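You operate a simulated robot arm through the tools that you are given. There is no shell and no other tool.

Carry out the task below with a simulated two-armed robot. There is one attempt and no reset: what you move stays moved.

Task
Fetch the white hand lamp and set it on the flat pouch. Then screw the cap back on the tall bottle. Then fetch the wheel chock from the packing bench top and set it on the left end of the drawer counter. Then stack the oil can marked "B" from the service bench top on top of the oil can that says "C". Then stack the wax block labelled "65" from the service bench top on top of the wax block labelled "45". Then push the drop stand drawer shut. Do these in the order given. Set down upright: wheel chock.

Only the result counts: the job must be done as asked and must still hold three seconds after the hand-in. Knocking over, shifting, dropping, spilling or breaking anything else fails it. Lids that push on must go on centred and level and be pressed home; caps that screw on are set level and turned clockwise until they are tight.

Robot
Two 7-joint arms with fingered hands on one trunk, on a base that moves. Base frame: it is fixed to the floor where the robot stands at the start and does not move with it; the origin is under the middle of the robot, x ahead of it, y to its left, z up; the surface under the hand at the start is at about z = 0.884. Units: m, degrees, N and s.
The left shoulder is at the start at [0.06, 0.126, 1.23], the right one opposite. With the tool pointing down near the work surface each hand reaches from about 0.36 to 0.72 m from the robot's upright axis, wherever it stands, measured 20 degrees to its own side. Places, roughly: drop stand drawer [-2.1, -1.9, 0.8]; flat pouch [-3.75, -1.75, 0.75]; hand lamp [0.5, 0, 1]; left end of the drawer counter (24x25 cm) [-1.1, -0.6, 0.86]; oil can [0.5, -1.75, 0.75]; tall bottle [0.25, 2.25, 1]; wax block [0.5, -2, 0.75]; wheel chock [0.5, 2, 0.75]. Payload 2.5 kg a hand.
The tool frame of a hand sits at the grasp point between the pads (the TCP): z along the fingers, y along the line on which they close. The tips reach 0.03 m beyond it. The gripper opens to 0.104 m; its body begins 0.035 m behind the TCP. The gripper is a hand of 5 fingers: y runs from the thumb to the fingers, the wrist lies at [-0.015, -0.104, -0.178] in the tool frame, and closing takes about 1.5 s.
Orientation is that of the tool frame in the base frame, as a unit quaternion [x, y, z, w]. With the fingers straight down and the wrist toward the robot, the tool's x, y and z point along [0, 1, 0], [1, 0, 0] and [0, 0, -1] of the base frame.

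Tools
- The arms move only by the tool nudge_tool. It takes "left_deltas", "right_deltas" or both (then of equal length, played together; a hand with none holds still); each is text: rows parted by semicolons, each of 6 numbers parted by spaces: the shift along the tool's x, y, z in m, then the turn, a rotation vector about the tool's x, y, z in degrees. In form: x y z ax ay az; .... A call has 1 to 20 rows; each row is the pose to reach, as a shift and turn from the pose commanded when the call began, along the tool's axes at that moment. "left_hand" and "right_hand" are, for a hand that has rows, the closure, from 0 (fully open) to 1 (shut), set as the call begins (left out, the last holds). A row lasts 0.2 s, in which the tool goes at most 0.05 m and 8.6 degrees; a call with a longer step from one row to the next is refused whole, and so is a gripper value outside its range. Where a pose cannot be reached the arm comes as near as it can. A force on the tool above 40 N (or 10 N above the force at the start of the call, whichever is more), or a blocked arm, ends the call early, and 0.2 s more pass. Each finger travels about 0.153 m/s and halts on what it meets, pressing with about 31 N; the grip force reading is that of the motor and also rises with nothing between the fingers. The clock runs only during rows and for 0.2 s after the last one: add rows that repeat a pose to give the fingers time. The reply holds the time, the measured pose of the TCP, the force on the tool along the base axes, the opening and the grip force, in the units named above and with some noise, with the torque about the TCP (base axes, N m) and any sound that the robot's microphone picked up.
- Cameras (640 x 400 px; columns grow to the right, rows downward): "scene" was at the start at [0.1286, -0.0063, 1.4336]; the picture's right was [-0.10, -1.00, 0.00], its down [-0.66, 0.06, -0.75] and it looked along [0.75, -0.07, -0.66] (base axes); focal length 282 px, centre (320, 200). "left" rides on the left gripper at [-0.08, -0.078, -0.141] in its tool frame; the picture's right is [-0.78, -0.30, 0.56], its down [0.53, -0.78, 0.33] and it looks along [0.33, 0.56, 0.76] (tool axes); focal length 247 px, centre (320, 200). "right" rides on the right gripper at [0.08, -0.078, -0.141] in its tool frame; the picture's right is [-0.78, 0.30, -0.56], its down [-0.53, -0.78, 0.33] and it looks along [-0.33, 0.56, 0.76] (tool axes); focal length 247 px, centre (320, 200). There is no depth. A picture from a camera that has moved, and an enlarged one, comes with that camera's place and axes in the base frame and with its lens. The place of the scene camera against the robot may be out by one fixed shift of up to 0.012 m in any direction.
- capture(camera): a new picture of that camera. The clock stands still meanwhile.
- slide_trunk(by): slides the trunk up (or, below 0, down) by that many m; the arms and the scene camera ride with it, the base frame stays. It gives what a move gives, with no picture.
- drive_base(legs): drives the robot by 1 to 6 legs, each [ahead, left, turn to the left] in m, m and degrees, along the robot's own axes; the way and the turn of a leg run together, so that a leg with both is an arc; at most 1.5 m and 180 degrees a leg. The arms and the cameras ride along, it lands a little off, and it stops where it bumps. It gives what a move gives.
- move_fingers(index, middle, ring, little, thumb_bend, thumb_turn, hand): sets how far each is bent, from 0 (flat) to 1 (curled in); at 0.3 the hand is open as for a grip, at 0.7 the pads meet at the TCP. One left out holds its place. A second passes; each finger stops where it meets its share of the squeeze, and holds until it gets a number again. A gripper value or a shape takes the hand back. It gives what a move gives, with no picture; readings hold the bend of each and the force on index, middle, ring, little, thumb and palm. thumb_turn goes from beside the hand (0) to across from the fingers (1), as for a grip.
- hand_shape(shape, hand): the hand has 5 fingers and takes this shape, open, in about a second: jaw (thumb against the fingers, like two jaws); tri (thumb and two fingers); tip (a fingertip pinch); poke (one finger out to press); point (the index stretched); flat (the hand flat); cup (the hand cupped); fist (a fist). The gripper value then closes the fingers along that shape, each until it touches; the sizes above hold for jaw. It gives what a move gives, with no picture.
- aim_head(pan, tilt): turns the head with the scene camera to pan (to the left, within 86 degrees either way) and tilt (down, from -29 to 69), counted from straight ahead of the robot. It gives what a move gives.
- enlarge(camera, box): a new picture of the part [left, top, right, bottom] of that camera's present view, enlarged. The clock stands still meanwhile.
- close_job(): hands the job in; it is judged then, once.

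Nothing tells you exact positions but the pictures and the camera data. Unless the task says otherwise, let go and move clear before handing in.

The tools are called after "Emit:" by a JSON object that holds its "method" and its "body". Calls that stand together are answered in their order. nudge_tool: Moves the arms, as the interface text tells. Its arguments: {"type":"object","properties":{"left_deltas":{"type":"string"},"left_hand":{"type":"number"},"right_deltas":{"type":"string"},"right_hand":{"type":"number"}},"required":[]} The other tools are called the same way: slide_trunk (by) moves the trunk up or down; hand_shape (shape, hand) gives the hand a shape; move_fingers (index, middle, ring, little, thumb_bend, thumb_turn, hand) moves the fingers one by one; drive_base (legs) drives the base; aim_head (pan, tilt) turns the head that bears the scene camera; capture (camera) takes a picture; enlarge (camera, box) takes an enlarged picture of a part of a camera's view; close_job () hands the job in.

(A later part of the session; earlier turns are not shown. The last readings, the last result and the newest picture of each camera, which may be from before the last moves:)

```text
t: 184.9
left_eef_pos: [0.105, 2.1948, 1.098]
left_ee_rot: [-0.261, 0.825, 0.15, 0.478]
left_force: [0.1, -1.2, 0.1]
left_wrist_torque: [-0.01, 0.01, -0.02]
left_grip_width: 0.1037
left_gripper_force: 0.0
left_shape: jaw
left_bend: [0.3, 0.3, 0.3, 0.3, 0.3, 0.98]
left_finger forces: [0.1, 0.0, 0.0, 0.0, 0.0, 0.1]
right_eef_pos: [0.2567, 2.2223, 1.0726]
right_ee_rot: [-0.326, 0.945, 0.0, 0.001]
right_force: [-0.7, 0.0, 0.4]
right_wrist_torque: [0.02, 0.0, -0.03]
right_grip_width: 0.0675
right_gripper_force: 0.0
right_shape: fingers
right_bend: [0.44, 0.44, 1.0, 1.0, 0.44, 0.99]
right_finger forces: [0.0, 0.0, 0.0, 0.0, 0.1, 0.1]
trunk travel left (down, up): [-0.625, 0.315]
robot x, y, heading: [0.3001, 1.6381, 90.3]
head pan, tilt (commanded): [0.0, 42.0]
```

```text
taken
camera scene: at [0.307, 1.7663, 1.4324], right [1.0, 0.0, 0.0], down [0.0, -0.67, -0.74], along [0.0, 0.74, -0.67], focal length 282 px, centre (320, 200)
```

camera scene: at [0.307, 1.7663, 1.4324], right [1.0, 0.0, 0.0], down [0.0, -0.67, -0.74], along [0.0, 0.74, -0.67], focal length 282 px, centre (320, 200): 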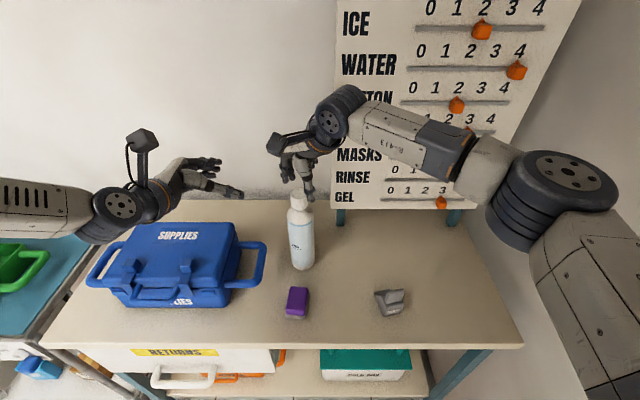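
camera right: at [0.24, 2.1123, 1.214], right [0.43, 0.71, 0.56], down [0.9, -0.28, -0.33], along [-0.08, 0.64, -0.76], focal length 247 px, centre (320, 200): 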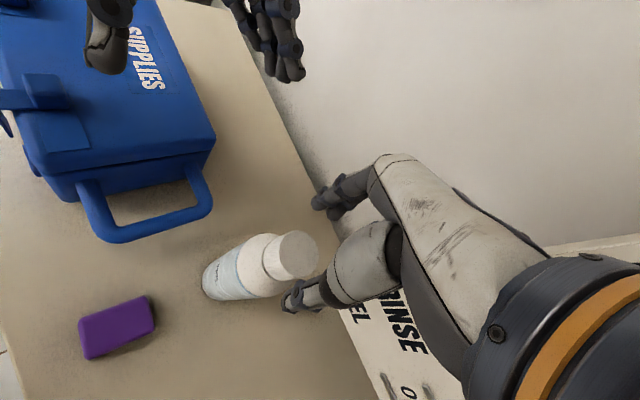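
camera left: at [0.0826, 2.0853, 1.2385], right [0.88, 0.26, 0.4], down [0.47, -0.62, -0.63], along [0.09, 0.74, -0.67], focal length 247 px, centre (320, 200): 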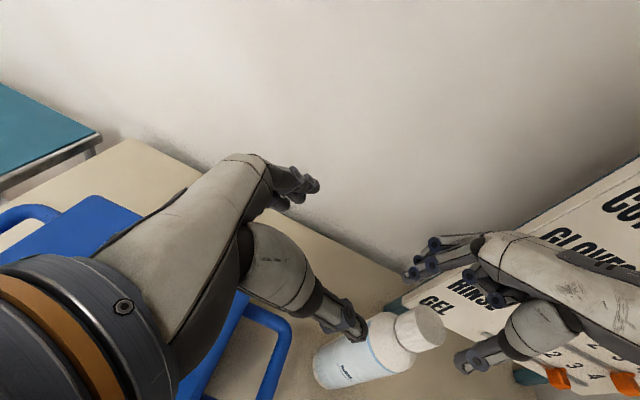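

Good posture. I move the left hand to a standoff 12 cm from the bottle along its pointing direction.

Emit:
{"method": "nudge_tool", "body": {"left_deltas": "0.0203 -0.0172 0.0214 0 0 0; 0.0406 -0.0344 0.0428 0 0 0; 0.0608 -0.0516 0.0642 0 0 0; 0.0811 -0.0688 0.0856 0 0 0; 0.0811 -0.0688 0.0856 0 0 0"}}

Emit:
{"method": "capture", "body": {"camera": "left"}}

Emit:
{"method": "capture", "body": {"camera": "scene"}}

Emit:
{"method": "capture", "body": {"camera": "right"}}

```text
t: 186.1
left_eef_pos: [0.164, 2.1539, 1.0028]
left_ee_rot: [-0.26, 0.825, 0.149, 0.478]
left_force: [-1.5, 0.4, 0.3]
left_wrist_torque: [0.0, -0.02, 0.02]
left_grip_width: 0.1039
left_gripper_force: 0.1
left_shape: jaw
left_bend: [0.3, 0.3, 0.3, 0.3, 0.3, 0.98]
left_finger forces: [0.0, 0.0, 0.1, 0.0, 0.0, 0.0]
left hand out of reach, approached as far as the arm can: row 4, 5
right_eef_pos: [0.2568, 2.2232, 1.0742]
right_ee_rot: [-0.327, 0.945, -0.001, 0.0]
right_force: [0.0, -0.5, -0.2]
right_wrist_torque: [-0.04, 0.03, 0.01]
right_grip_width: 0.0675
right_gripper_force: 0.1
right_shape: fingers
right_bend: [0.44, 0.44, 1.0, 1.0, 0.44, 0.99]
right_finger forces: [0.1, 0.0, 0.0, 0.1, 0.0, 0.0]
trunk travel left (down, up): [-0.625, 0.315]
robot x, y, heading: [0.3035, 1.6418, 90.2]
head pan, tilt (commanded): [0.0, 42.0]
```

```text
taken
camera left: at [0.1422, 2.0435, 1.1428], right [0.88, 0.26, 0.4], down [0.46, -0.63, -0.63], along [0.09, 0.74, -0.67], focal length 247 px, centre (320, 200)
```

left: 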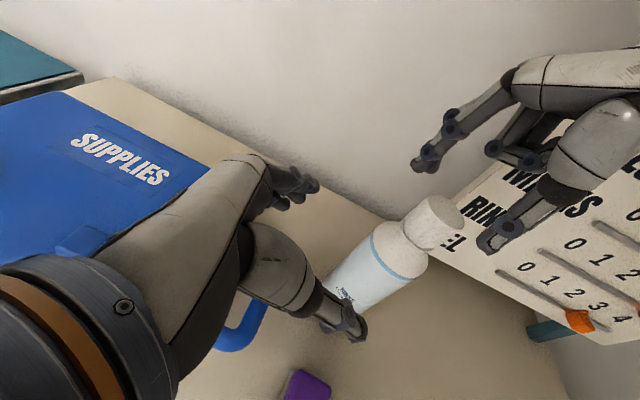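

```text
taken
camera scene: at [0.3074, 1.7666, 1.4323], right [1.0, 0.0, 0.0], down [0.0, -0.67, -0.74], along [0.0, 0.74, -0.67], focal length 282 px, centre (320, 200)
```

scene: 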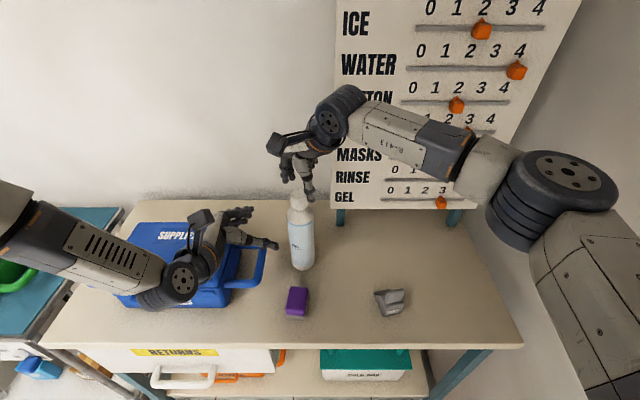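

```text
taken
camera right: at [0.2402, 2.1125, 1.2139], right [0.43, 0.71, 0.56], down [0.9, -0.28, -0.33], along [-0.08, 0.64, -0.76], focal length 247 px, centre (320, 200)
```

right: 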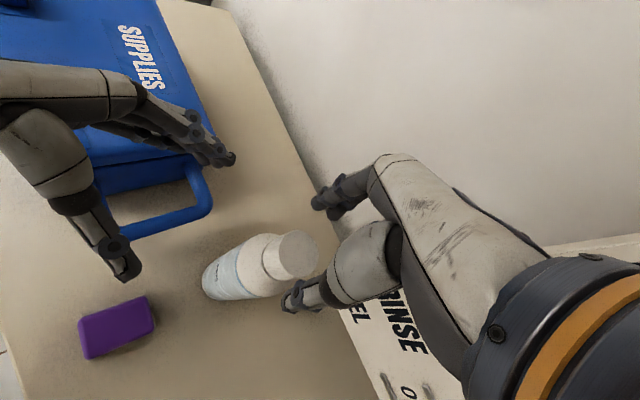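

The hand is now nearly on the line toward the bottle. Advancing along its pointing direction should work; I go 9 cm and check.

Emit:
{"method": "nudge_tool", "body": {"left_deltas": "0 0 0.02 0 0 0; 0 0 0.04 0 0 0; 0 0 0.06 0 0 0; 0 0 0.08 0 0 0; 0 0 0.09 0 0 0; 0 0 0.09 0 0 0"}}

Emit:
{"method": "capture", "body": {"camera": "left"}}

Emit:
{"method": "enlarge", "body": {"camera": "scene", "box": [200, 160, 340, 290]}}

Emit:
{"method": "capture", "body": {"camera": "right"}}

```text
t: 187.5
left_eef_pos: [0.1794, 2.1675, 1.0148]
left_ee_rot: [-0.261, 0.825, 0.15, 0.479]
left_force: [0.6, -0.1, 0.2]
left_wrist_torque: [-0.04, 0.02, -0.01]
left_grip_width: 0.1039
left_gripper_force: 0.1
left_shape: jaw
left_bend: [0.3, 0.3, 0.3, 0.3, 0.3, 0.98]
left_finger forces: [0.0, 0.0, 0.0, 0.1, 0.1, 0.0]
left hand out of reach, approached as far as the arm can: row 1, 2, 3, 4, 5, 6
right_eef_pos: [0.2563, 2.2233, 1.0734]
right_ee_rot: [-0.326, 0.945, 0.0, 0.001]
right_force: [0.6, 0.5, -0.4]
right_wrist_torque: [-0.01, 0.0, 0.01]
right_grip_width: 0.0676
right_gripper_force: 0.1
right_shape: fingers
right_bend: [0.44, 0.44, 1.0, 1.0, 0.44, 0.99]
right_finger forces: [0.0, 0.0, 0.1, 0.0, 0.0, 0.0]
trunk travel left (down, up): [-0.625, 0.315]
robot x, y, heading: [0.3001, 1.6427, 90.0]
head pan, tilt (commanded): [0.0, 42.0]
```

```text
taken
camera left: at [0.1558, 2.0572, 1.1549], right [0.88, 0.26, 0.4], down [0.46, -0.62, -0.63], along [0.09, 0.74, -0.67], focal length 247 px, centre (320, 200)
```

left: 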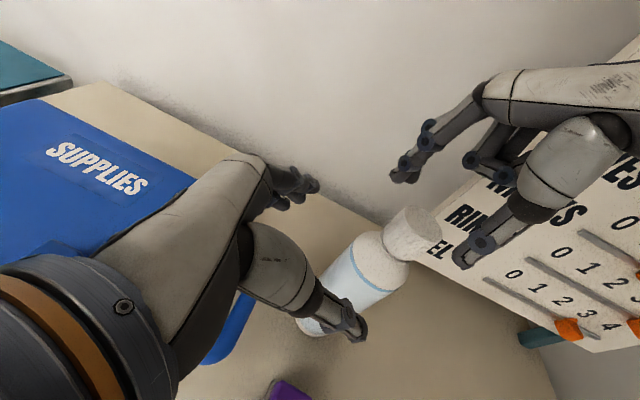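

```text
3.08 times, centred on (270, 225) of scene
camera zoom: at [0.3072, 1.7663, 1.4324], right [1.0, 0.0, 0.0], down [0.0, -0.67, -0.74], along [0.0, 0.74, -0.67], focal length 869 px, centre (474, 123)
```

zoom: 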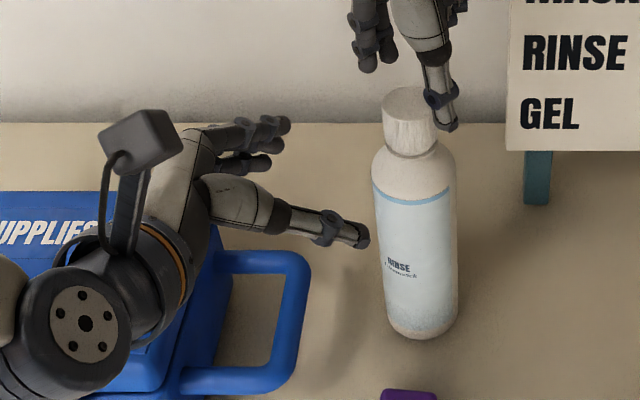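

```text
taken
camera right: at [0.2401, 2.1122, 1.214], right [0.43, 0.71, 0.56], down [0.9, -0.28, -0.33], along [-0.08, 0.64, -0.76], focal length 247 px, centre (320, 200)
```

right: 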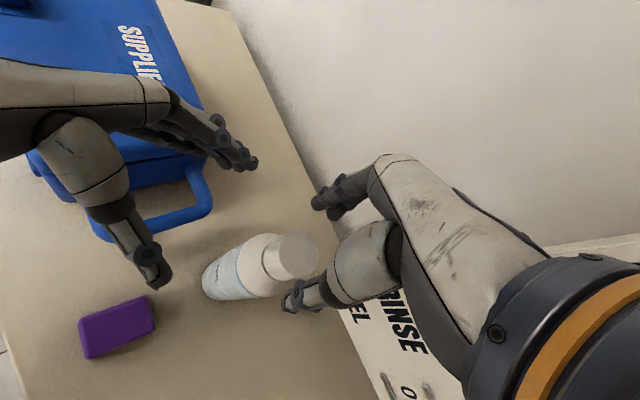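

The left arm cannot get lower in that pose. Before choosing another hold, I inspect how the cap now sits on the neck.

Emit:
{"method": "enlarge", "body": {"camera": "scene", "box": [280, 180, 325, 220]}}

Emit:
{"method": "enlarge", "body": {"camera": "right", "box": [230, 215, 330, 305]}}

Emit:
{"method": "enlarge", "body": {"camera": "left", "box": [340, 190, 450, 290]}}

```text
10.00 times, centred on (302, 200) of scene
camera zoom: at [0.3072, 1.7663, 1.4324], right [1.0, 0.0, 0.0], down [0.0, -0.67, -0.74], along [0.0, 0.74, -0.67], focal length 2824 px, centre (495, 200)
```

zoom: 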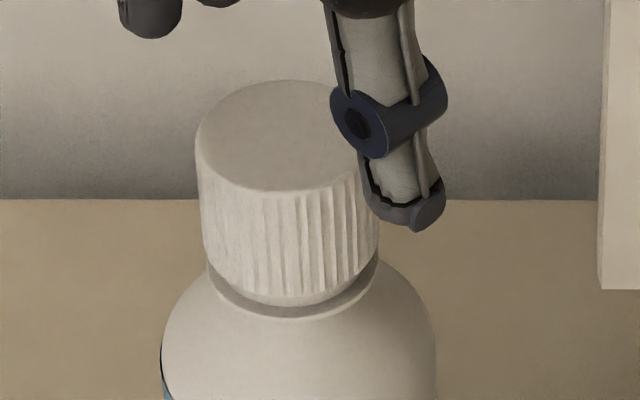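

```text
4.44 times, centred on (280, 260) of right
camera zoom: at [0.2401, 2.1122, 1.214], right [0.43, 0.71, 0.56], down [0.9, -0.28, -0.33], along [-0.08, 0.64, -0.76], focal length 1098 px, centre (498, -67)
```

zoom: 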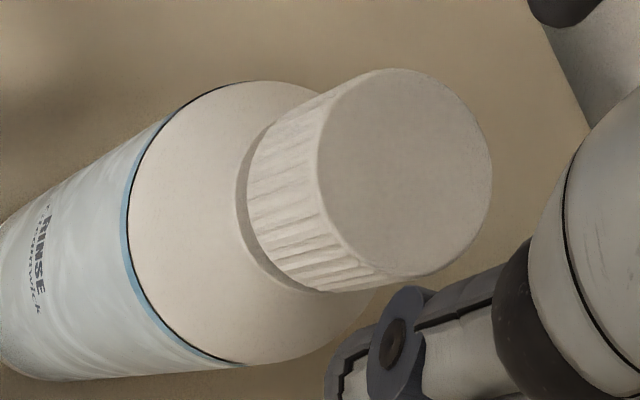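

```text
4.00 times, centred on (395, 240) of left
camera zoom: at [0.1558, 2.0572, 1.1549], right [0.88, 0.26, 0.4], down [0.46, -0.62, -0.63], along [0.09, 0.74, -0.67], focal length 988 px, centre (20, 40)
```

zoom: 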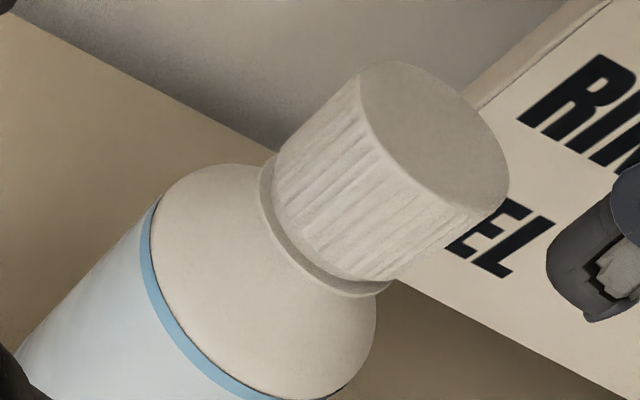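

The cap sits level with a few millimetres of gap left to the neck ring – it needs turning. I first retreat the left hand, then re-grip the cap higher (tips clear of the shoulder) and test a turn with more downward force.

Emit:
{"method": "nudge_tool", "body": {"left_deltas": "0 0 -0.04 0 0 0; 0 0 -0.08 0 0 0; -0.03 0 -0.11 0 0 0; -0.05 0 -0.13 0 0 0", "right_deltas": "0.001 -0.002 0.008 0 0 0; 0.002 -0.004 0.016 0 0 0; 0.003 -0.0046 0.024 0 0 0; 0.003 -0.0046 0.0315 0 0 0"}}

Emit:
{"method": "enlarge", "body": {"camera": "scene", "box": [265, 165, 335, 225]}}

Emit:
{"method": "enlarge", "body": {"camera": "right", "box": [240, 180, 380, 320]}}

Emit:
{"method": "capture", "body": {"camera": "left"}}

```text
t: 188.5
left_eef_pos: [0.1071, 2.1154, 1.1224]
left_ee_rot: [-0.261, 0.825, 0.149, 0.478]
left_force: [0.5, -0.2, 0.5]
left_wrist_torque: [0.02, 0.02, -0.04]
left_grip_width: 0.1038
left_gripper_force: 0.1
left_shape: jaw
left_bend: [0.3, 0.3, 0.3, 0.3, 0.3, 0.98]
left_finger forces: [0.1, 0.0, 0.1, 0.0, 0.0, 0.0]
right_eef_pos: [0.2585, 2.2174, 1.0417]
right_ee_rot: [-0.326, 0.945, 0.001, -0.001]
right_force: [0.9, 0.5, -0.3]
right_wrist_torque: [-0.03, 0.0, -0.02]
right_grip_width: 0.0674
right_gripper_force: 0.1
right_shape: fingers
right_bend: [0.44, 0.44, 1.0, 1.0, 0.44, 0.99]
right_finger forces: [0.0, 0.1, 0.1, 0.1, 0.0, 0.1]
trunk travel left (down, up): [-0.625, 0.315]
robot x, y, heading: [0.3029, 1.6404, 89.9]
head pan, tilt (commanded): [0.0, 42.0]
```

```text
6.67 times, centred on (300, 195) of scene
camera zoom: at [0.3074, 1.7661, 1.4323], right [1.0, 0.0, 0.0], down [0.0, -0.67, -0.74], along [0.0, 0.74, -0.67], focal length 1882 px, centre (453, 233)
```

zoom: 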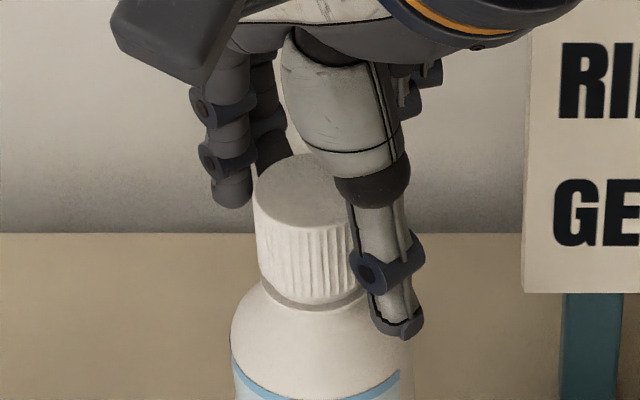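

```text
2.86 times, centred on (310, 250) of right
camera zoom: at [0.2411, 2.1068, 1.1824], right [0.43, 0.71, 0.56], down [0.9, -0.28, -0.33], along [-0.08, 0.64, -0.76], focal length 706 px, centre (349, 57)
```

zoom: 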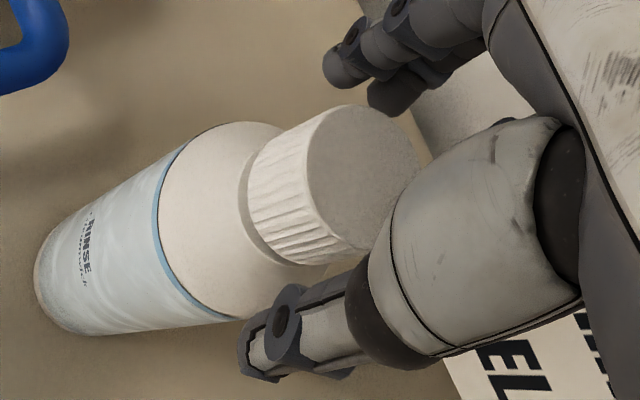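

```text
taken
camera left: at [0.0842, 2.0063, 1.2626], right [0.88, 0.26, 0.4], down [0.46, -0.63, -0.63], along [0.09, 0.74, -0.67], focal length 247 px, centre (320, 200)
```

left: 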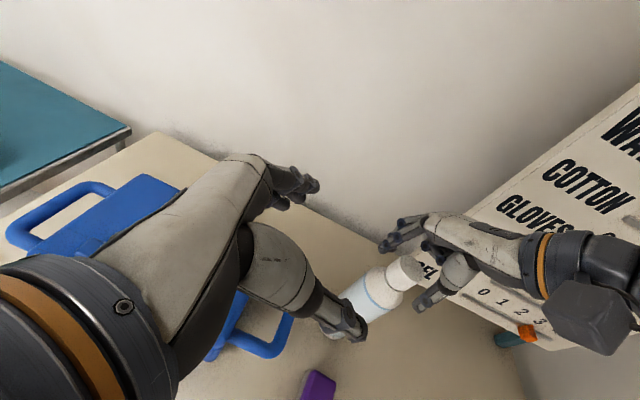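

Emit:
{"method": "nudge_tool", "body": {"right_deltas": "0.001 0.002 -0.003 0 0 0; 0.002 0.003 -0.004 0 0 0"}}

Emit:
{"method": "move_fingers", "body": {"hand": "right", "index": 0.7, "middle": 0.7, "thumb_bend": 0.7}}

Emit:
{"method": "enlarge", "body": {"camera": "scene", "box": [265, 165, 335, 275]}}

Emit:
{"method": "enlarge", "body": {"camera": "right", "box": [240, 180, 380, 320]}}

```text
t: 189.1
left_eef_pos: [0.1066, 2.1151, 1.1224]
left_ee_rot: [-0.261, 0.825, 0.151, 0.478]
left_force: [0.5, -0.1, 0.0]
left_wrist_torque: [-0.01, 0.03, -0.01]
left_grip_width: 0.1037
left_gripper_force: 0.2
left_shape: jaw
left_bend: [0.3, 0.3, 0.3, 0.3, 0.3, 0.98]
left_finger forces: [0.1, 0.0, 0.0, 0.1, 0.0, 0.1]
right_eef_pos: [0.2543, 2.2184, 1.0457]
right_ee_rot: [-0.326, 0.945, 0.0, 0.001]
right_force: [-0.5, 0.5, 0.3]
right_wrist_torque: [-0.04, -0.02, -0.02]
right_grip_width: 0.0676
right_gripper_force: 0.0
right_shape: fingers
right_bend: [0.44, 0.44, 1.0, 1.0, 0.44, 0.99]
right_finger forces: [0.0, 0.0, 0.0, 0.0, 0.1, 0.0]
trunk travel left (down, up): [-0.625, 0.315]
robot x, y, heading: [0.3032, 1.6424, 90.2]
head pan, tilt (commanded): [0.0, 42.0]
```

```text
t: 190.1
left_eef_pos: [0.107, 2.1167, 1.1219]
left_ee_rot: [-0.26, 0.825, 0.15, 0.478]
left_force: [0.1, 0.3, -0.6]
left_wrist_torque: [0.03, 0.01, -0.02]
left_grip_width: 0.1037
left_gripper_force: 0.0
left_shape: jaw
left_bend: [0.3, 0.3, 0.3, 0.3, 0.3, 0.98]
left_finger forces: [0.0, 0.1, 0.1, 0.0, 0.0, 0.0]
right_eef_pos: [0.2541, 2.2173, 1.0462]
right_ee_rot: [-0.326, 0.945, 0.001, 0.001]
right_force: [-0.9, 0.7, 0.2]
right_wrist_torque: [0.06, 0.01, 0.02]
right_grip_width: 0.0305
right_gripper_force: 12.2
right_shape: fingers
right_bend: [0.61, 0.63, 1.0, 1.0, 0.58, 1.0]
right_finger forces: [5.8, 6.4, 0.0, 0.0, 12.0, 0.1]
trunk travel left (down, up): [-0.625, 0.315]
robot x, y, heading: [0.302, 1.6427, 89.9]
head pan, tilt (commanded): [0.0, 42.0]
```

```text
3.64 times, centred on (300, 220) of scene
camera zoom: at [0.3072, 1.7664, 1.4323], right [1.0, 0.0, 0.0], down [0.0, -0.67, -0.74], along [0.0, 0.74, -0.67], focal length 1027 px, centre (393, 127)
```

zoom: 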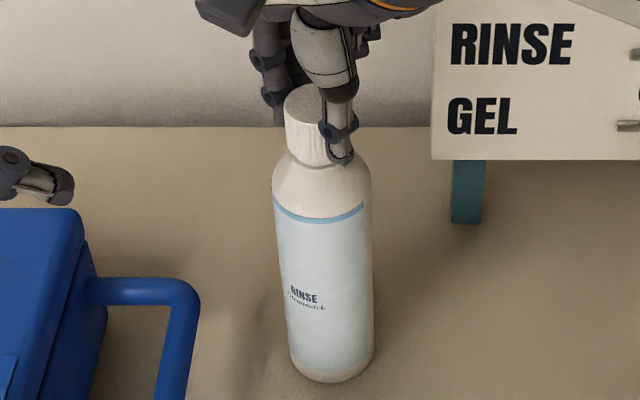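

```text
2.86 times, centred on (310, 250) of right
camera zoom: at [0.2373, 2.1078, 1.1866], right [0.43, 0.71, 0.56], down [0.9, -0.28, -0.33], along [-0.08, 0.64, -0.76], focal length 706 px, centre (349, 57)
```

zoom: 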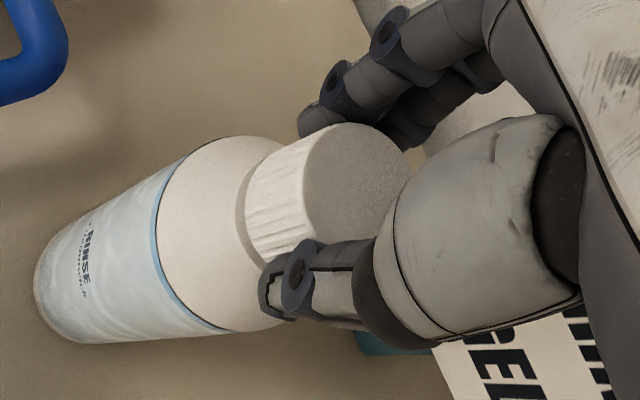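

The cap is gripped evenly. I twist clockwise 40° with a slight downward bias and compare the label.

Emit:
{"method": "nudge_tool", "body": {"right_deltas": "0 0 0.003 0 0 0; 0 0 0.003 0 0 8; 0 0 0.003 0 0 16; 0 0 0.003 0 0 24; 0 0 0.003 0 0 32; 0 0 0.003 0 0 40; 0 0 0.003 0 0 40"}}

Emit:
{"method": "enlarge", "body": {"camera": "scene", "box": [265, 165, 335, 275]}}

```text
t: 191.7
left_eef_pos: [0.108, 2.1159, 1.1223]
left_ee_rot: [-0.26, 0.825, 0.151, 0.478]
left_force: [0.3, 0.2, -0.8]
left_wrist_torque: [-0.02, 0.03, 0.01]
left_grip_width: 0.1037
left_gripper_force: 0.2
left_shape: jaw
left_bend: [0.3, 0.3, 0.3, 0.3, 0.3, 0.98]
left_finger forces: [0.1, 0.0, 0.0, 0.1, 0.0, 0.0]
right_eef_pos: [0.2537, 2.2181, 1.0446]
right_ee_rot: [0.018, 1.0, 0.003, 0.0]
right_force: [1.0, 0.6, 7.6]
right_wrist_torque: [0.02, -0.07, 0.01]
right_grip_width: 0.0304
right_gripper_force: 12.7
right_shape: fingers
right_bend: [0.62, 0.63, 1.0, 1.0, 0.58, 1.0]
right_finger forces: [6.2, 7.1, 0.0, 0.0, 13.2, 0.0]
trunk travel left (down, up): [-0.625, 0.315]
robot x, y, heading: [0.3039, 1.6421, 90.0]
head pan, tilt (commanded): [0.0, 42.0]
```

```text
3.64 times, centred on (300, 220) of scene
camera zoom: at [0.3074, 1.7655, 1.4325], right [1.0, 0.0, 0.0], down [0.0, -0.67, -0.74], along [0.0, 0.74, -0.67], focal length 1027 px, centre (393, 127)
```

zoom: 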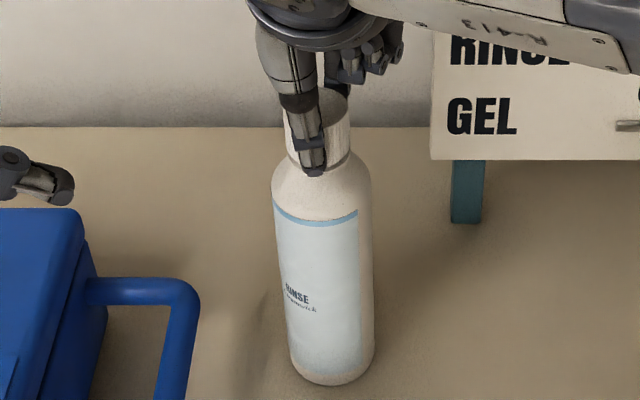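

The bottle turned only ~11° while the cap turned 40°, so the cap is advancing. I continue the stroke with a bit more downward force.

Emit:
{"method": "nudge_tool", "body": {"right_deltas": "0 0 0.003 0 0 8; 0 0 0.003 0 0 16; 0 0 0.003 0 0 24; 0 0 0.003 0 0 32; 0 0 0.003 0 0 40; 0 0 0.003 0 0 48; 0 0 0.003 0 0 48"}}

Emit:
{"method": "enlarge", "body": {"camera": "scene", "box": [265, 165, 335, 275]}}

Emit:
{"method": "enlarge", "body": {"camera": "left", "box": [360, 240, 450, 330]}}

```text
t: 193.3
left_eef_pos: [0.1064, 2.1159, 1.1227]
left_ee_rot: [-0.26, 0.825, 0.151, 0.478]
left_force: [-0.2, 0.1, -0.1]
left_wrist_torque: [0.02, 0.03, -0.01]
left_grip_width: 0.1038
left_gripper_force: 0.1
left_shape: jaw
left_bend: [0.3, 0.3, 0.3, 0.3, 0.3, 0.98]
left_finger forces: [0.1, 0.0, 0.1, 0.0, 0.0, 0.0]
right_eef_pos: [0.2592, 2.2143, 1.0428]
right_ee_rot: [0.422, 0.906, 0.004, -0.001]
right_force: [-0.2, 2.1, 19.2]
right_wrist_torque: [-0.01, -0.03, 0.01]
right_grip_width: 0.0303
right_gripper_force: 15.2
right_shape: fingers
right_bend: [0.62, 0.63, 1.0, 1.0, 0.58, 1.0]
right_finger forces: [8.1, 7.5, 0.0, 0.0, 14.0, 0.1]
right hand out of reach, approached as far as the arm can: row 6, 7
trunk travel left (down, up): [-0.625, 0.315]
robot x, y, heading: [0.3054, 1.6425, 90.4]
head pan, tilt (commanded): [0.0, 42.0]
```

```text
3.64 times, centred on (300, 220) of scene
camera zoom: at [0.3072, 1.7646, 1.4326], right [1.0, 0.0, 0.0], down [0.0, -0.67, -0.74], along [0.0, 0.74, -0.67], focal length 1027 px, centre (393, 127)
```

zoom: 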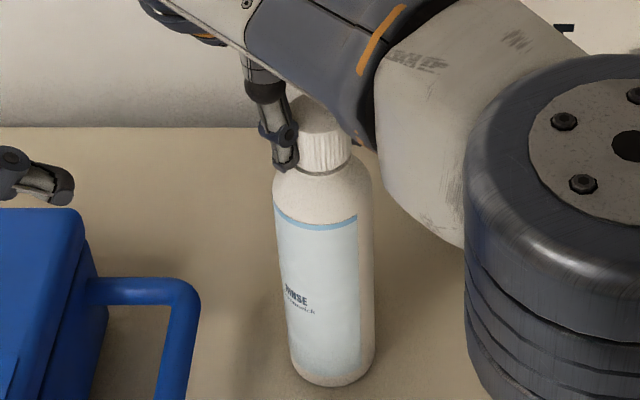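

```text
4.44 times, centred on (405, 285) of left
camera zoom: at [0.0842, 2.0052, 1.2633], right [0.88, 0.26, 0.4], down [0.46, -0.62, -0.63], along [0.09, 0.74, -0.67], focal length 1098 px, centre (-58, -178)
```

zoom: 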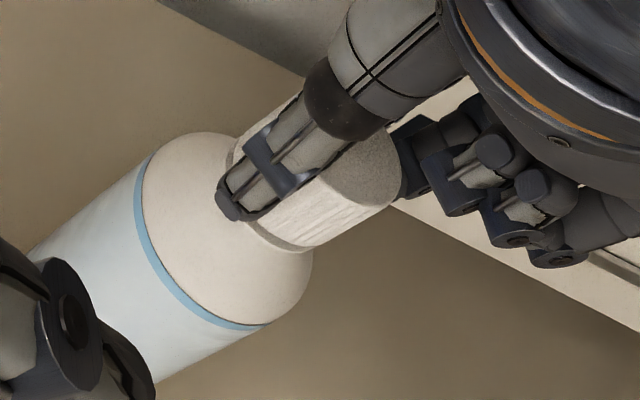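

With ~15–19 N of downward force the bottle no longer turned – so friction holds it and the cap is being screwed. I release, wind back and repeat the stroke.

Emit:
{"method": "nudge_tool", "body": {"right_deltas": "0 0 -0.004 0 0 -6; 0 0 -0.006 0 0 -6"}}

Emit:
{"method": "move_fingers", "body": {"hand": "right", "index": 0.44, "middle": 0.44, "thumb_bend": 0.44}}

Emit:
{"method": "enlarge", "body": {"camera": "scene", "box": [265, 165, 335, 275]}}

Emit:
{"method": "enlarge", "body": {"camera": "right", "box": [240, 180, 380, 320]}}

```text
t: 193.9
left_eef_pos: [0.1072, 2.1163, 1.1214]
left_ee_rot: [-0.261, 0.825, 0.15, 0.478]
left_force: [-0.1, -0.3, 0.2]
left_wrist_torque: [-0.03, 0.0, 0.01]
left_grip_width: 0.1037
left_gripper_force: 0.0
left_shape: jaw
left_bend: [0.3, 0.3, 0.3, 0.3, 0.3, 0.98]
left_finger forces: [0.0, 0.0, 0.0, 0.1, 0.0, 0.1]
right_eef_pos: [0.2591, 2.2141, 1.0432]
right_ee_rot: [0.373, 0.928, -0.002, 0.0]
right_force: [0.4, -0.7, 2.1]
right_wrist_torque: [0.01, -0.04, -0.02]
right_grip_width: 0.0305
right_gripper_force: 13.4
right_shape: fingers
right_bend: [0.62, 0.63, 1.0, 1.0, 0.59, 1.0]
right_finger forces: [6.9, 6.2, 0.0, 0.0, 12.6, 0.0]
trunk travel left (down, up): [-0.625, 0.315]
robot x, y, heading: [0.3036, 1.6383, 89.9]
head pan, tilt (commanded): [0.0, 42.0]
```

```text
t: 194.9
left_eef_pos: [0.1083, 2.1162, 1.1214]
left_ee_rot: [-0.26, 0.825, 0.15, 0.479]
left_force: [0.1, 0.0, -0.6]
left_wrist_torque: [-0.02, 0.0, 0.02]
left_grip_width: 0.1037
left_gripper_force: 0.2
left_shape: jaw
left_bend: [0.3, 0.3, 0.3, 0.3, 0.3, 0.98]
left_finger forces: [0.0, 0.1, 0.1, 0.1, 0.0, 0.0]
right_eef_pos: [0.2599, 2.2155, 1.0457]
right_ee_rot: [0.373, 0.928, 0.001, 0.001]
right_force: [-0.3, 0.9, -0.1]
right_wrist_torque: [-0.02, -0.01, 0.0]
right_grip_width: 0.067
right_gripper_force: 0.2
right_shape: fingers
right_bend: [0.44, 0.44, 1.0, 1.0, 0.44, 0.99]
right_finger forces: [0.0, 0.1, 0.0, 0.1, 0.0, 0.1]
trunk travel left (down, up): [-0.625, 0.315]
robot x, y, heading: [0.3021, 1.643, 90.0]
head pan, tilt (commanded): [0.0, 42.0]
```

```text
3.64 times, centred on (300, 220) of scene
camera zoom: at [0.3072, 1.7663, 1.4324], right [1.0, 0.0, 0.0], down [0.0, -0.67, -0.74], along [0.0, 0.74, -0.67], focal length 1027 px, centre (393, 127)
```

zoom: 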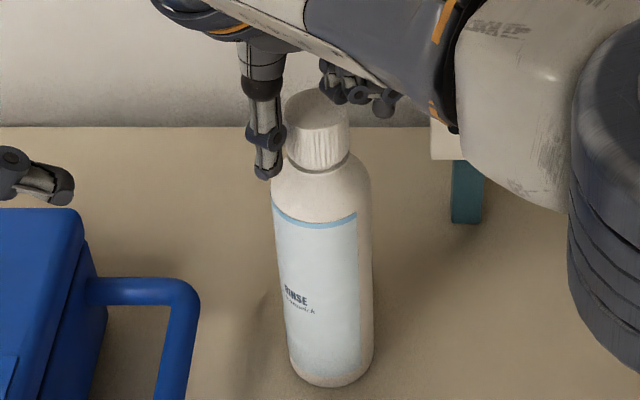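

```text
2.86 times, centred on (310, 250) of right
camera zoom: at [0.1463, 2.2155, 1.1862], right [0.76, -0.33, 0.56], down [-0.15, -0.93, -0.33], along [0.63, 0.17, -0.76], focal length 706 px, centre (349, 57)
```

zoom: 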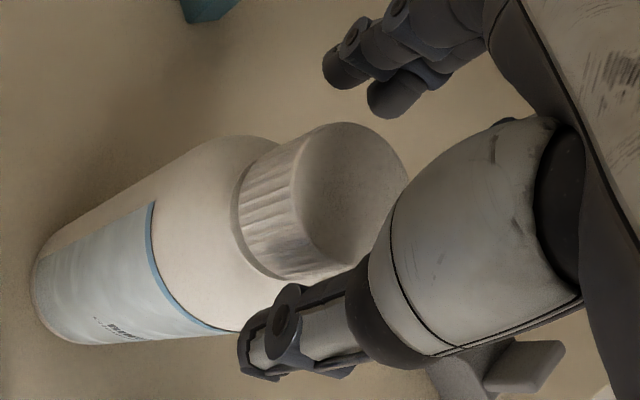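

Emit:
{"method": "nudge_tool", "body": {"right_deltas": "0 0 -0.003 0 0 -8.2; 0 0 -0.003 0 0 -16.4; 0 0 -0.003 0 0 -24.6; 0 0 -0.003 0 0 -32.8; 0 0 -0.003 0 0 -41; 0 0 -0.003 0 0 -49.2; 0 0 -0.003 0 0 -57.4; 0 0 -0.003 0 0 -65.6; 0 0 -0.003 0 0 -73.8; 0 0 0 0 0 -82; 0 0 0 0 0 -82"}}

Emit:
{"method": "enlarge", "body": {"camera": "scene", "box": [265, 165, 335, 275]}}

Emit:
{"method": "enlarge", "body": {"camera": "right", "box": [240, 180, 380, 320]}}

```text
t: 197.3
left_eef_pos: [0.107, 2.116, 1.1226]
left_ee_rot: [-0.261, 0.825, 0.15, 0.479]
left_force: [0.3, 0.2, -0.3]
left_wrist_torque: [0.02, -0.01, 0.02]
left_grip_width: 0.1037
left_gripper_force: 0.0
left_shape: jaw
left_bend: [0.3, 0.3, 0.3, 0.3, 0.3, 0.98]
left_finger forces: [0.1, 0.0, 0.0, 0.0, 0.1, 0.0]
right_eef_pos: [0.2585, 2.2168, 1.0465]
right_ee_rot: [-0.326, 0.945, 0.001, 0.0]
right_force: [-1.0, 0.3, -0.9]
right_wrist_torque: [0.02, 0.01, 0.0]
right_grip_width: 0.0671
right_gripper_force: 0.2
right_shape: fingers
right_bend: [0.44, 0.44, 1.0, 1.0, 0.44, 0.99]
right_finger forces: [0.1, 0.0, 0.0, 0.0, 0.1, 0.0]
trunk travel left (down, up): [-0.625, 0.315]
robot x, y, heading: [0.2995, 1.6437, 90.2]
head pan, tilt (commanded): [0.0, 42.0]
```

```text
3.64 times, centred on (300, 220) of scene
camera zoom: at [0.3072, 1.7663, 1.4324], right [1.0, 0.0, 0.0], down [0.0, -0.67, -0.74], along [0.0, 0.74, -0.67], focal length 1027 px, centre (393, 127)
```

zoom: 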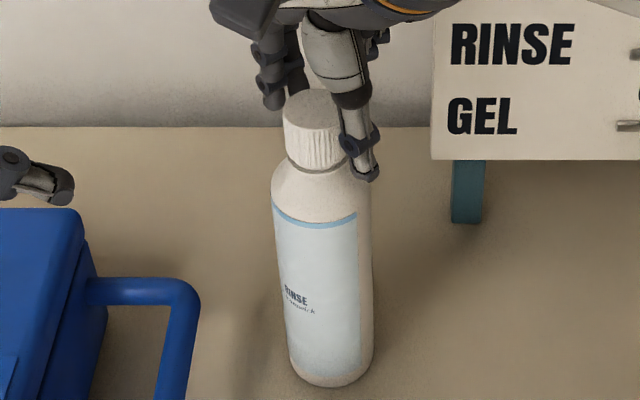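

```text
2.86 times, centred on (310, 250) of right
camera zoom: at [0.2429, 2.1054, 1.1864], right [0.43, 0.71, 0.56], down [0.9, -0.28, -0.33], along [-0.08, 0.64, -0.76], focal length 706 px, centre (349, 57)
```

zoom: 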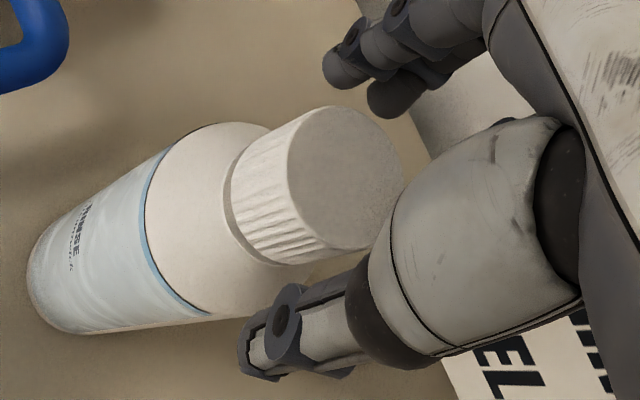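

Centred again. Second stroke: grip, press and turn ~82° clockwise.

Emit:
{"method": "move_fingers", "body": {"hand": "right", "index": 0.72, "middle": 0.72, "thumb_bend": 0.72}}

Emit:
{"method": "nudge_tool", "body": {"right_deltas": "0 0 0.003 0 0 0; 0 0 0.006 0 0 0; 0 0 0.006 0 0 8.2; 0 0 0.006 0 0 16.4; 0 0 0.006 0 0 24.6; 0 0 0.006 0 0 32.8; 0 0 0.006 0 0 41; 0 0 0.006 0 0 49.2; 0 0 0.006 0 0 57.4; 0 0 0.006 0 0 65.6; 0 0 0.006 0 0 73.8; 0 0 0.006 0 0 80; 0 0 0.006 0 0 80"}}

Emit:
{"method": "enlarge", "body": {"camera": "scene", "box": [265, 165, 335, 275]}}

```text
t: 198.3
left_eef_pos: [0.1076, 2.1172, 1.1221]
left_ee_rot: [-0.261, 0.825, 0.151, 0.479]
left_force: [-0.1, 0.7, -0.5]
left_wrist_torque: [-0.01, 0.02, 0.04]
left_grip_width: 0.104
left_gripper_force: 0.1
left_shape: jaw
left_bend: [0.3, 0.3, 0.3, 0.3, 0.3, 0.98]
left_finger forces: [0.0, 0.0, 0.0, 0.0, 0.0, 0.0]
right_eef_pos: [0.259, 2.2147, 1.0446]
right_ee_rot: [-0.327, 0.945, 0.0, 0.001]
right_force: [-0.3, 0.2, -0.4]
right_wrist_torque: [0.02, 0.02, 0.0]
right_grip_width: 0.0314
right_gripper_force: 15.6
right_shape: fingers
right_bend: [0.59, 0.65, 1.0, 1.0, 0.58, 1.0]
right_finger forces: [10.0, 5.7, 0.1, 0.0, 15.3, 0.0]
trunk travel left (down, up): [-0.625, 0.315]
robot x, y, heading: [0.3046, 1.6387, 90.1]
head pan, tilt (commanded): [0.0, 42.0]
```

```text
t: 201.1
left_eef_pos: [0.1077, 2.1155, 1.1223]
left_ee_rot: [-0.259, 0.825, 0.151, 0.479]
left_force: [-0.3, 0.3, -0.4]
left_wrist_torque: [-0.03, 0.01, -0.02]
left_grip_width: 0.1038
left_gripper_force: 0.0
left_shape: jaw
left_bend: [0.3, 0.3, 0.3, 0.3, 0.3, 0.98]
left_finger forces: [0.0, 0.0, 0.0, 0.1, 0.0, 0.0]
right_eef_pos: [0.2601, 2.2154, 1.0406]
right_ee_rot: [0.36, 0.933, 0.002, 0.0]
right_force: [2.4, -1.5, 16.9]
right_wrist_torque: [-0.12, -0.01, 0.03]
right_grip_width: 0.0311
right_gripper_force: 17.9
right_shape: fingers
right_bend: [0.59, 0.65, 1.0, 1.0, 0.59, 1.0]
right_finger forces: [10.4, 8.3, 0.0, 0.0, 17.1, 0.0]
trunk travel left (down, up): [-0.625, 0.315]
robot x, y, heading: [0.3041, 1.6384, 90.3]
head pan, tilt (commanded): [0.0, 42.0]
```

```text
3.64 times, centred on (300, 220) of scene
camera zoom: at [0.3077, 1.7644, 1.4326], right [1.0, 0.0, 0.0], down [0.0, -0.67, -0.74], along [0.0, 0.74, -0.67], focal length 1027 px, centre (393, 127)
```

zoom: 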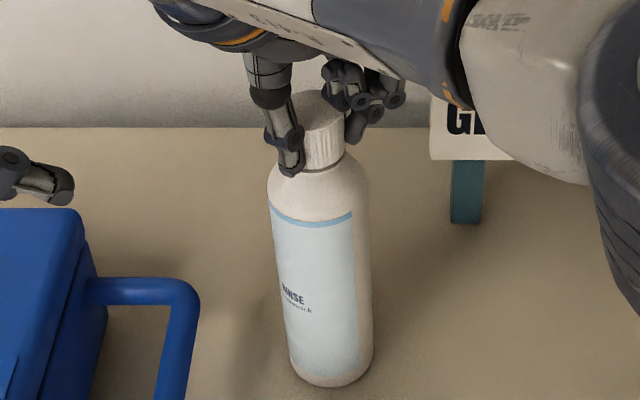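

The bottle stays put while the cap turns. I repeat the same cycle.

Emit:
{"method": "nudge_tool", "body": {"right_deltas": "0 0 -0.003 0 0 0; 0 0 -0.006 0 0 0"}}

Emit:
{"method": "move_fingers", "body": {"hand": "right", "index": 0.44, "middle": 0.44, "thumb_bend": 0.44}}

Emit:
{"method": "nudge_tool", "body": {"right_deltas": "0 0 -0.003 0 0 -8; 0 0 -0.003 0 0 -16; 0 0 -0.003 0 0 -24; 0 0 -0.003 0 0 -32; 0 0 -0.003 0 0 -40; 0 0 -0.003 0 0 -48; 0 0 -0.003 0 0 -56; 0 0 -0.003 0 0 -64; 0 0 -0.003 0 0 -72; 0 0 0 0 0 -80; 0 0 0 0 0 -80"}}

Emit:
{"method": "enlarge", "body": {"camera": "scene", "box": [265, 165, 335, 275]}}

Emit:
{"method": "enlarge", "body": {"camera": "right", "box": [240, 180, 380, 320]}}

```text
t: 201.7
left_eef_pos: [0.1077, 2.1171, 1.1221]
left_ee_rot: [-0.261, 0.825, 0.15, 0.478]
left_force: [-0.3, -0.3, -0.2]
left_wrist_torque: [-0.01, -0.01, -0.03]
left_grip_width: 0.1039
left_gripper_force: 0.1
left_shape: jaw
left_bend: [0.3, 0.3, 0.3, 0.3, 0.3, 0.98]
left_finger forces: [0.0, 0.0, 0.0, 0.0, 0.1, 0.0]
right_eef_pos: [0.2582, 2.2145, 1.0432]
right_ee_rot: [0.358, 0.934, -0.002, 0.001]
right_force: [1.2, 0.2, -0.8]
right_wrist_torque: [0.0, 0.0, 0.05]
right_grip_width: 0.0312
right_gripper_force: 16.0
right_shape: fingers
right_bend: [0.59, 0.65, 1.0, 1.0, 0.59, 1.0]
right_finger forces: [10.4, 6.0, 0.0, 0.0, 15.6, 0.0]
trunk travel left (down, up): [-0.625, 0.315]
robot x, y, heading: [0.3054, 1.6408, 90.0]
head pan, tilt (commanded): [0.0, 42.0]
```

```text
t: 202.7
left_eef_pos: [0.1073, 2.1171, 1.1221]
left_ee_rot: [-0.26, 0.825, 0.15, 0.478]
left_force: [0.1, 0.5, 0.1]
left_wrist_torque: [0.0, 0.03, -0.04]
left_grip_width: 0.1042
left_gripper_force: 0.2
left_shape: jaw
left_bend: [0.3, 0.3, 0.3, 0.3, 0.3, 0.98]
left_finger forces: [0.0, 0.0, 0.0, 0.1, 0.0, 0.1]
right_eef_pos: [0.2592, 2.2157, 1.0453]
right_ee_rot: [0.358, 0.934, 0.002, 0.001]
right_force: [-0.6, 0.9, -0.1]
right_wrist_torque: [0.01, -0.01, -0.01]
right_grip_width: 0.0671
right_gripper_force: 0.0
right_shape: fingers
right_bend: [0.44, 0.44, 1.0, 1.0, 0.44, 0.99]
right_finger forces: [0.1, 0.0, 0.0, 0.0, 0.0, 0.0]
trunk travel left (down, up): [-0.625, 0.315]
robot x, y, heading: [0.3026, 1.6439, 90.2]
head pan, tilt (commanded): [0.0, 42.0]
```

```text
t: 205.1
left_eef_pos: [0.1067, 2.116, 1.1225]
left_ee_rot: [-0.261, 0.825, 0.15, 0.479]
left_force: [-0.1, 0.2, 0.0]
left_wrist_torque: [-0.03, 0.01, 0.01]
left_grip_width: 0.1037
left_gripper_force: 0.1
left_shape: jaw
left_bend: [0.3, 0.3, 0.3, 0.3, 0.3, 0.98]
left_finger forces: [0.1, 0.0, 0.1, 0.0, 0.0, 0.1]
right_eef_pos: [0.2596, 2.2148, 1.0447]
right_ee_rot: [-0.326, 0.945, 0.001, -0.001]
right_force: [0.6, -0.2, 0.4]
right_wrist_torque: [-0.03, -0.01, 0.01]
right_grip_width: 0.067
right_gripper_force: 0.0
right_shape: fingers
right_bend: [0.44, 0.44, 1.0, 1.0, 0.44, 0.99]
right_finger forces: [0.0, 0.0, 0.0, 0.0, 0.1, 0.0]
trunk travel left (down, up): [-0.625, 0.315]
robot x, y, heading: [0.3023, 1.646, 90.2]
head pan, tilt (commanded): [0.0, 42.0]
```

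```text
3.64 times, centred on (300, 220) of scene
camera zoom: at [0.3072, 1.7663, 1.4324], right [1.0, 0.0, 0.0], down [0.0, -0.67, -0.74], along [0.0, 0.74, -0.67], focal length 1027 px, centre (393, 127)
```

zoom: 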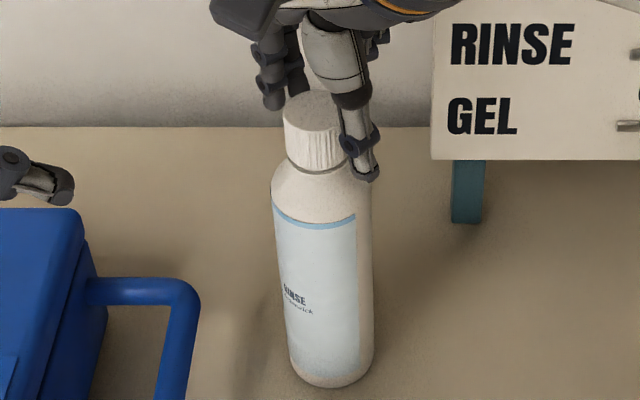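

```text
2.86 times, centred on (310, 250) of right
camera zoom: at [0.2429, 2.1053, 1.1862], right [0.43, 0.71, 0.56], down [0.9, -0.28, -0.33], along [-0.08, 0.64, -0.76], focal length 706 px, centre (349, 57)
```

zoom: 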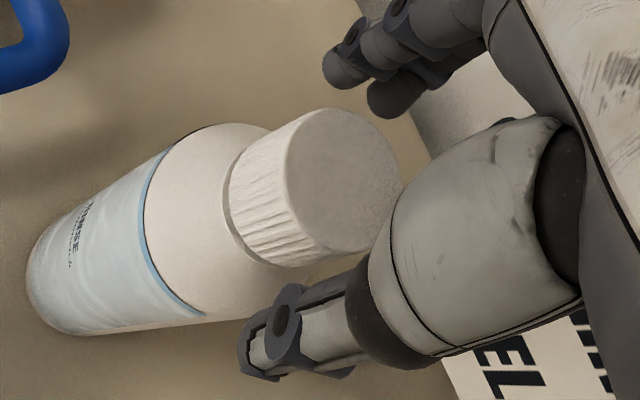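

The gap under the cap is shrinking. Third stroke.

Emit:
{"method": "move_fingers", "body": {"hand": "right", "index": 0.72, "middle": 0.72, "thumb_bend": 0.72}}

Emit:
{"method": "nudge_tool", "body": {"right_deltas": "0 0 0.003 0 0 0; 0 0 0.006 0 0 0; 0 0 0.006 0 0 8; 0 0 0.006 0 0 16; 0 0 0.006 0 0 24; 0 0 0.006 0 0 32; 0 0 0.006 0 0 40; 0 0 0.006 0 0 48; 0 0 0.006 0 0 56; 0 0 0.006 0 0 64; 0 0 0.006 0 0 72; 0 0 0.006 0 0 80; 0 0 0.006 0 0 80"}}

Emit:
{"method": "enlarge", "body": {"camera": "scene", "box": [265, 165, 335, 275]}}

```text
t: 206.1
left_eef_pos: [0.1073, 2.1161, 1.1218]
left_ee_rot: [-0.26, 0.825, 0.15, 0.478]
left_force: [1.1, 0.5, 0.8]
left_wrist_torque: [-0.01, -0.01, 0.0]
left_grip_width: 0.1037
left_gripper_force: 0.1
left_shape: jaw
left_bend: [0.3, 0.3, 0.3, 0.3, 0.3, 0.98]
left_finger forces: [0.0, 0.0, 0.1, 0.0, 0.0, 0.1]
right_eef_pos: [0.2595, 2.2168, 1.0461]
right_ee_rot: [-0.326, 0.945, 0.0, 0.001]
right_force: [0.8, -0.2, -1.4]
right_wrist_torque: [-0.06, 0.01, 0.01]
right_grip_width: 0.031
right_gripper_force: 15.9
right_shape: fingers
right_bend: [0.59, 0.65, 1.0, 1.0, 0.58, 1.0]
right_finger forces: [10.2, 5.4, 0.0, 0.0, 15.1, 0.0]
trunk travel left (down, up): [-0.625, 0.315]
robot x, y, heading: [0.3006, 1.6378, 90.1]
head pan, tilt (commanded): [0.0, 42.0]
```

```text
t: 208.9
left_eef_pos: [0.1076, 2.1154, 1.1221]
left_ee_rot: [-0.26, 0.825, 0.151, 0.478]
left_force: [1.0, -0.4, -0.4]
left_wrist_torque: [0.02, 0.01, -0.03]
left_grip_width: 0.1038
left_gripper_force: 0.1
left_shape: jaw
left_bend: [0.3, 0.3, 0.3, 0.3, 0.3, 0.98]
left_finger forces: [0.0, 0.0, 0.1, 0.1, 0.1, 0.0]
right_eef_pos: [0.2592, 2.2143, 1.0411]
right_ee_rot: [0.359, 0.933, 0.002, 0.0]
right_force: [-1.7, 0.7, 16.4]
right_wrist_torque: [-0.07, 0.1, 0.07]
right_grip_width: 0.0309
right_gripper_force: 17.6
right_shape: fingers
right_bend: [0.59, 0.65, 1.0, 1.0, 0.59, 1.0]
right_finger forces: [10.7, 6.7, 0.0, 0.0, 17.2, 0.0]
trunk travel left (down, up): [-0.625, 0.315]
robot x, y, heading: [0.3036, 1.6401, 90.0]
head pan, tilt (commanded): [0.0, 42.0]
```

```text
3.64 times, centred on (300, 220) of scene
camera zoom: at [0.3073, 1.7647, 1.4326], right [1.0, 0.0, 0.0], down [0.0, -0.67, -0.74], along [0.0, 0.74, -0.67], focal length 1027 px, centre (393, 127)
```

zoom: 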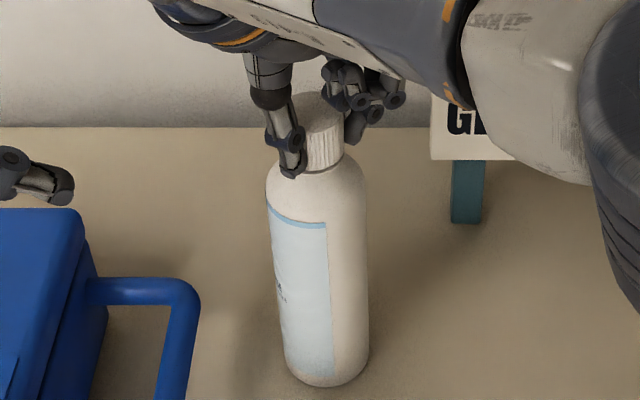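

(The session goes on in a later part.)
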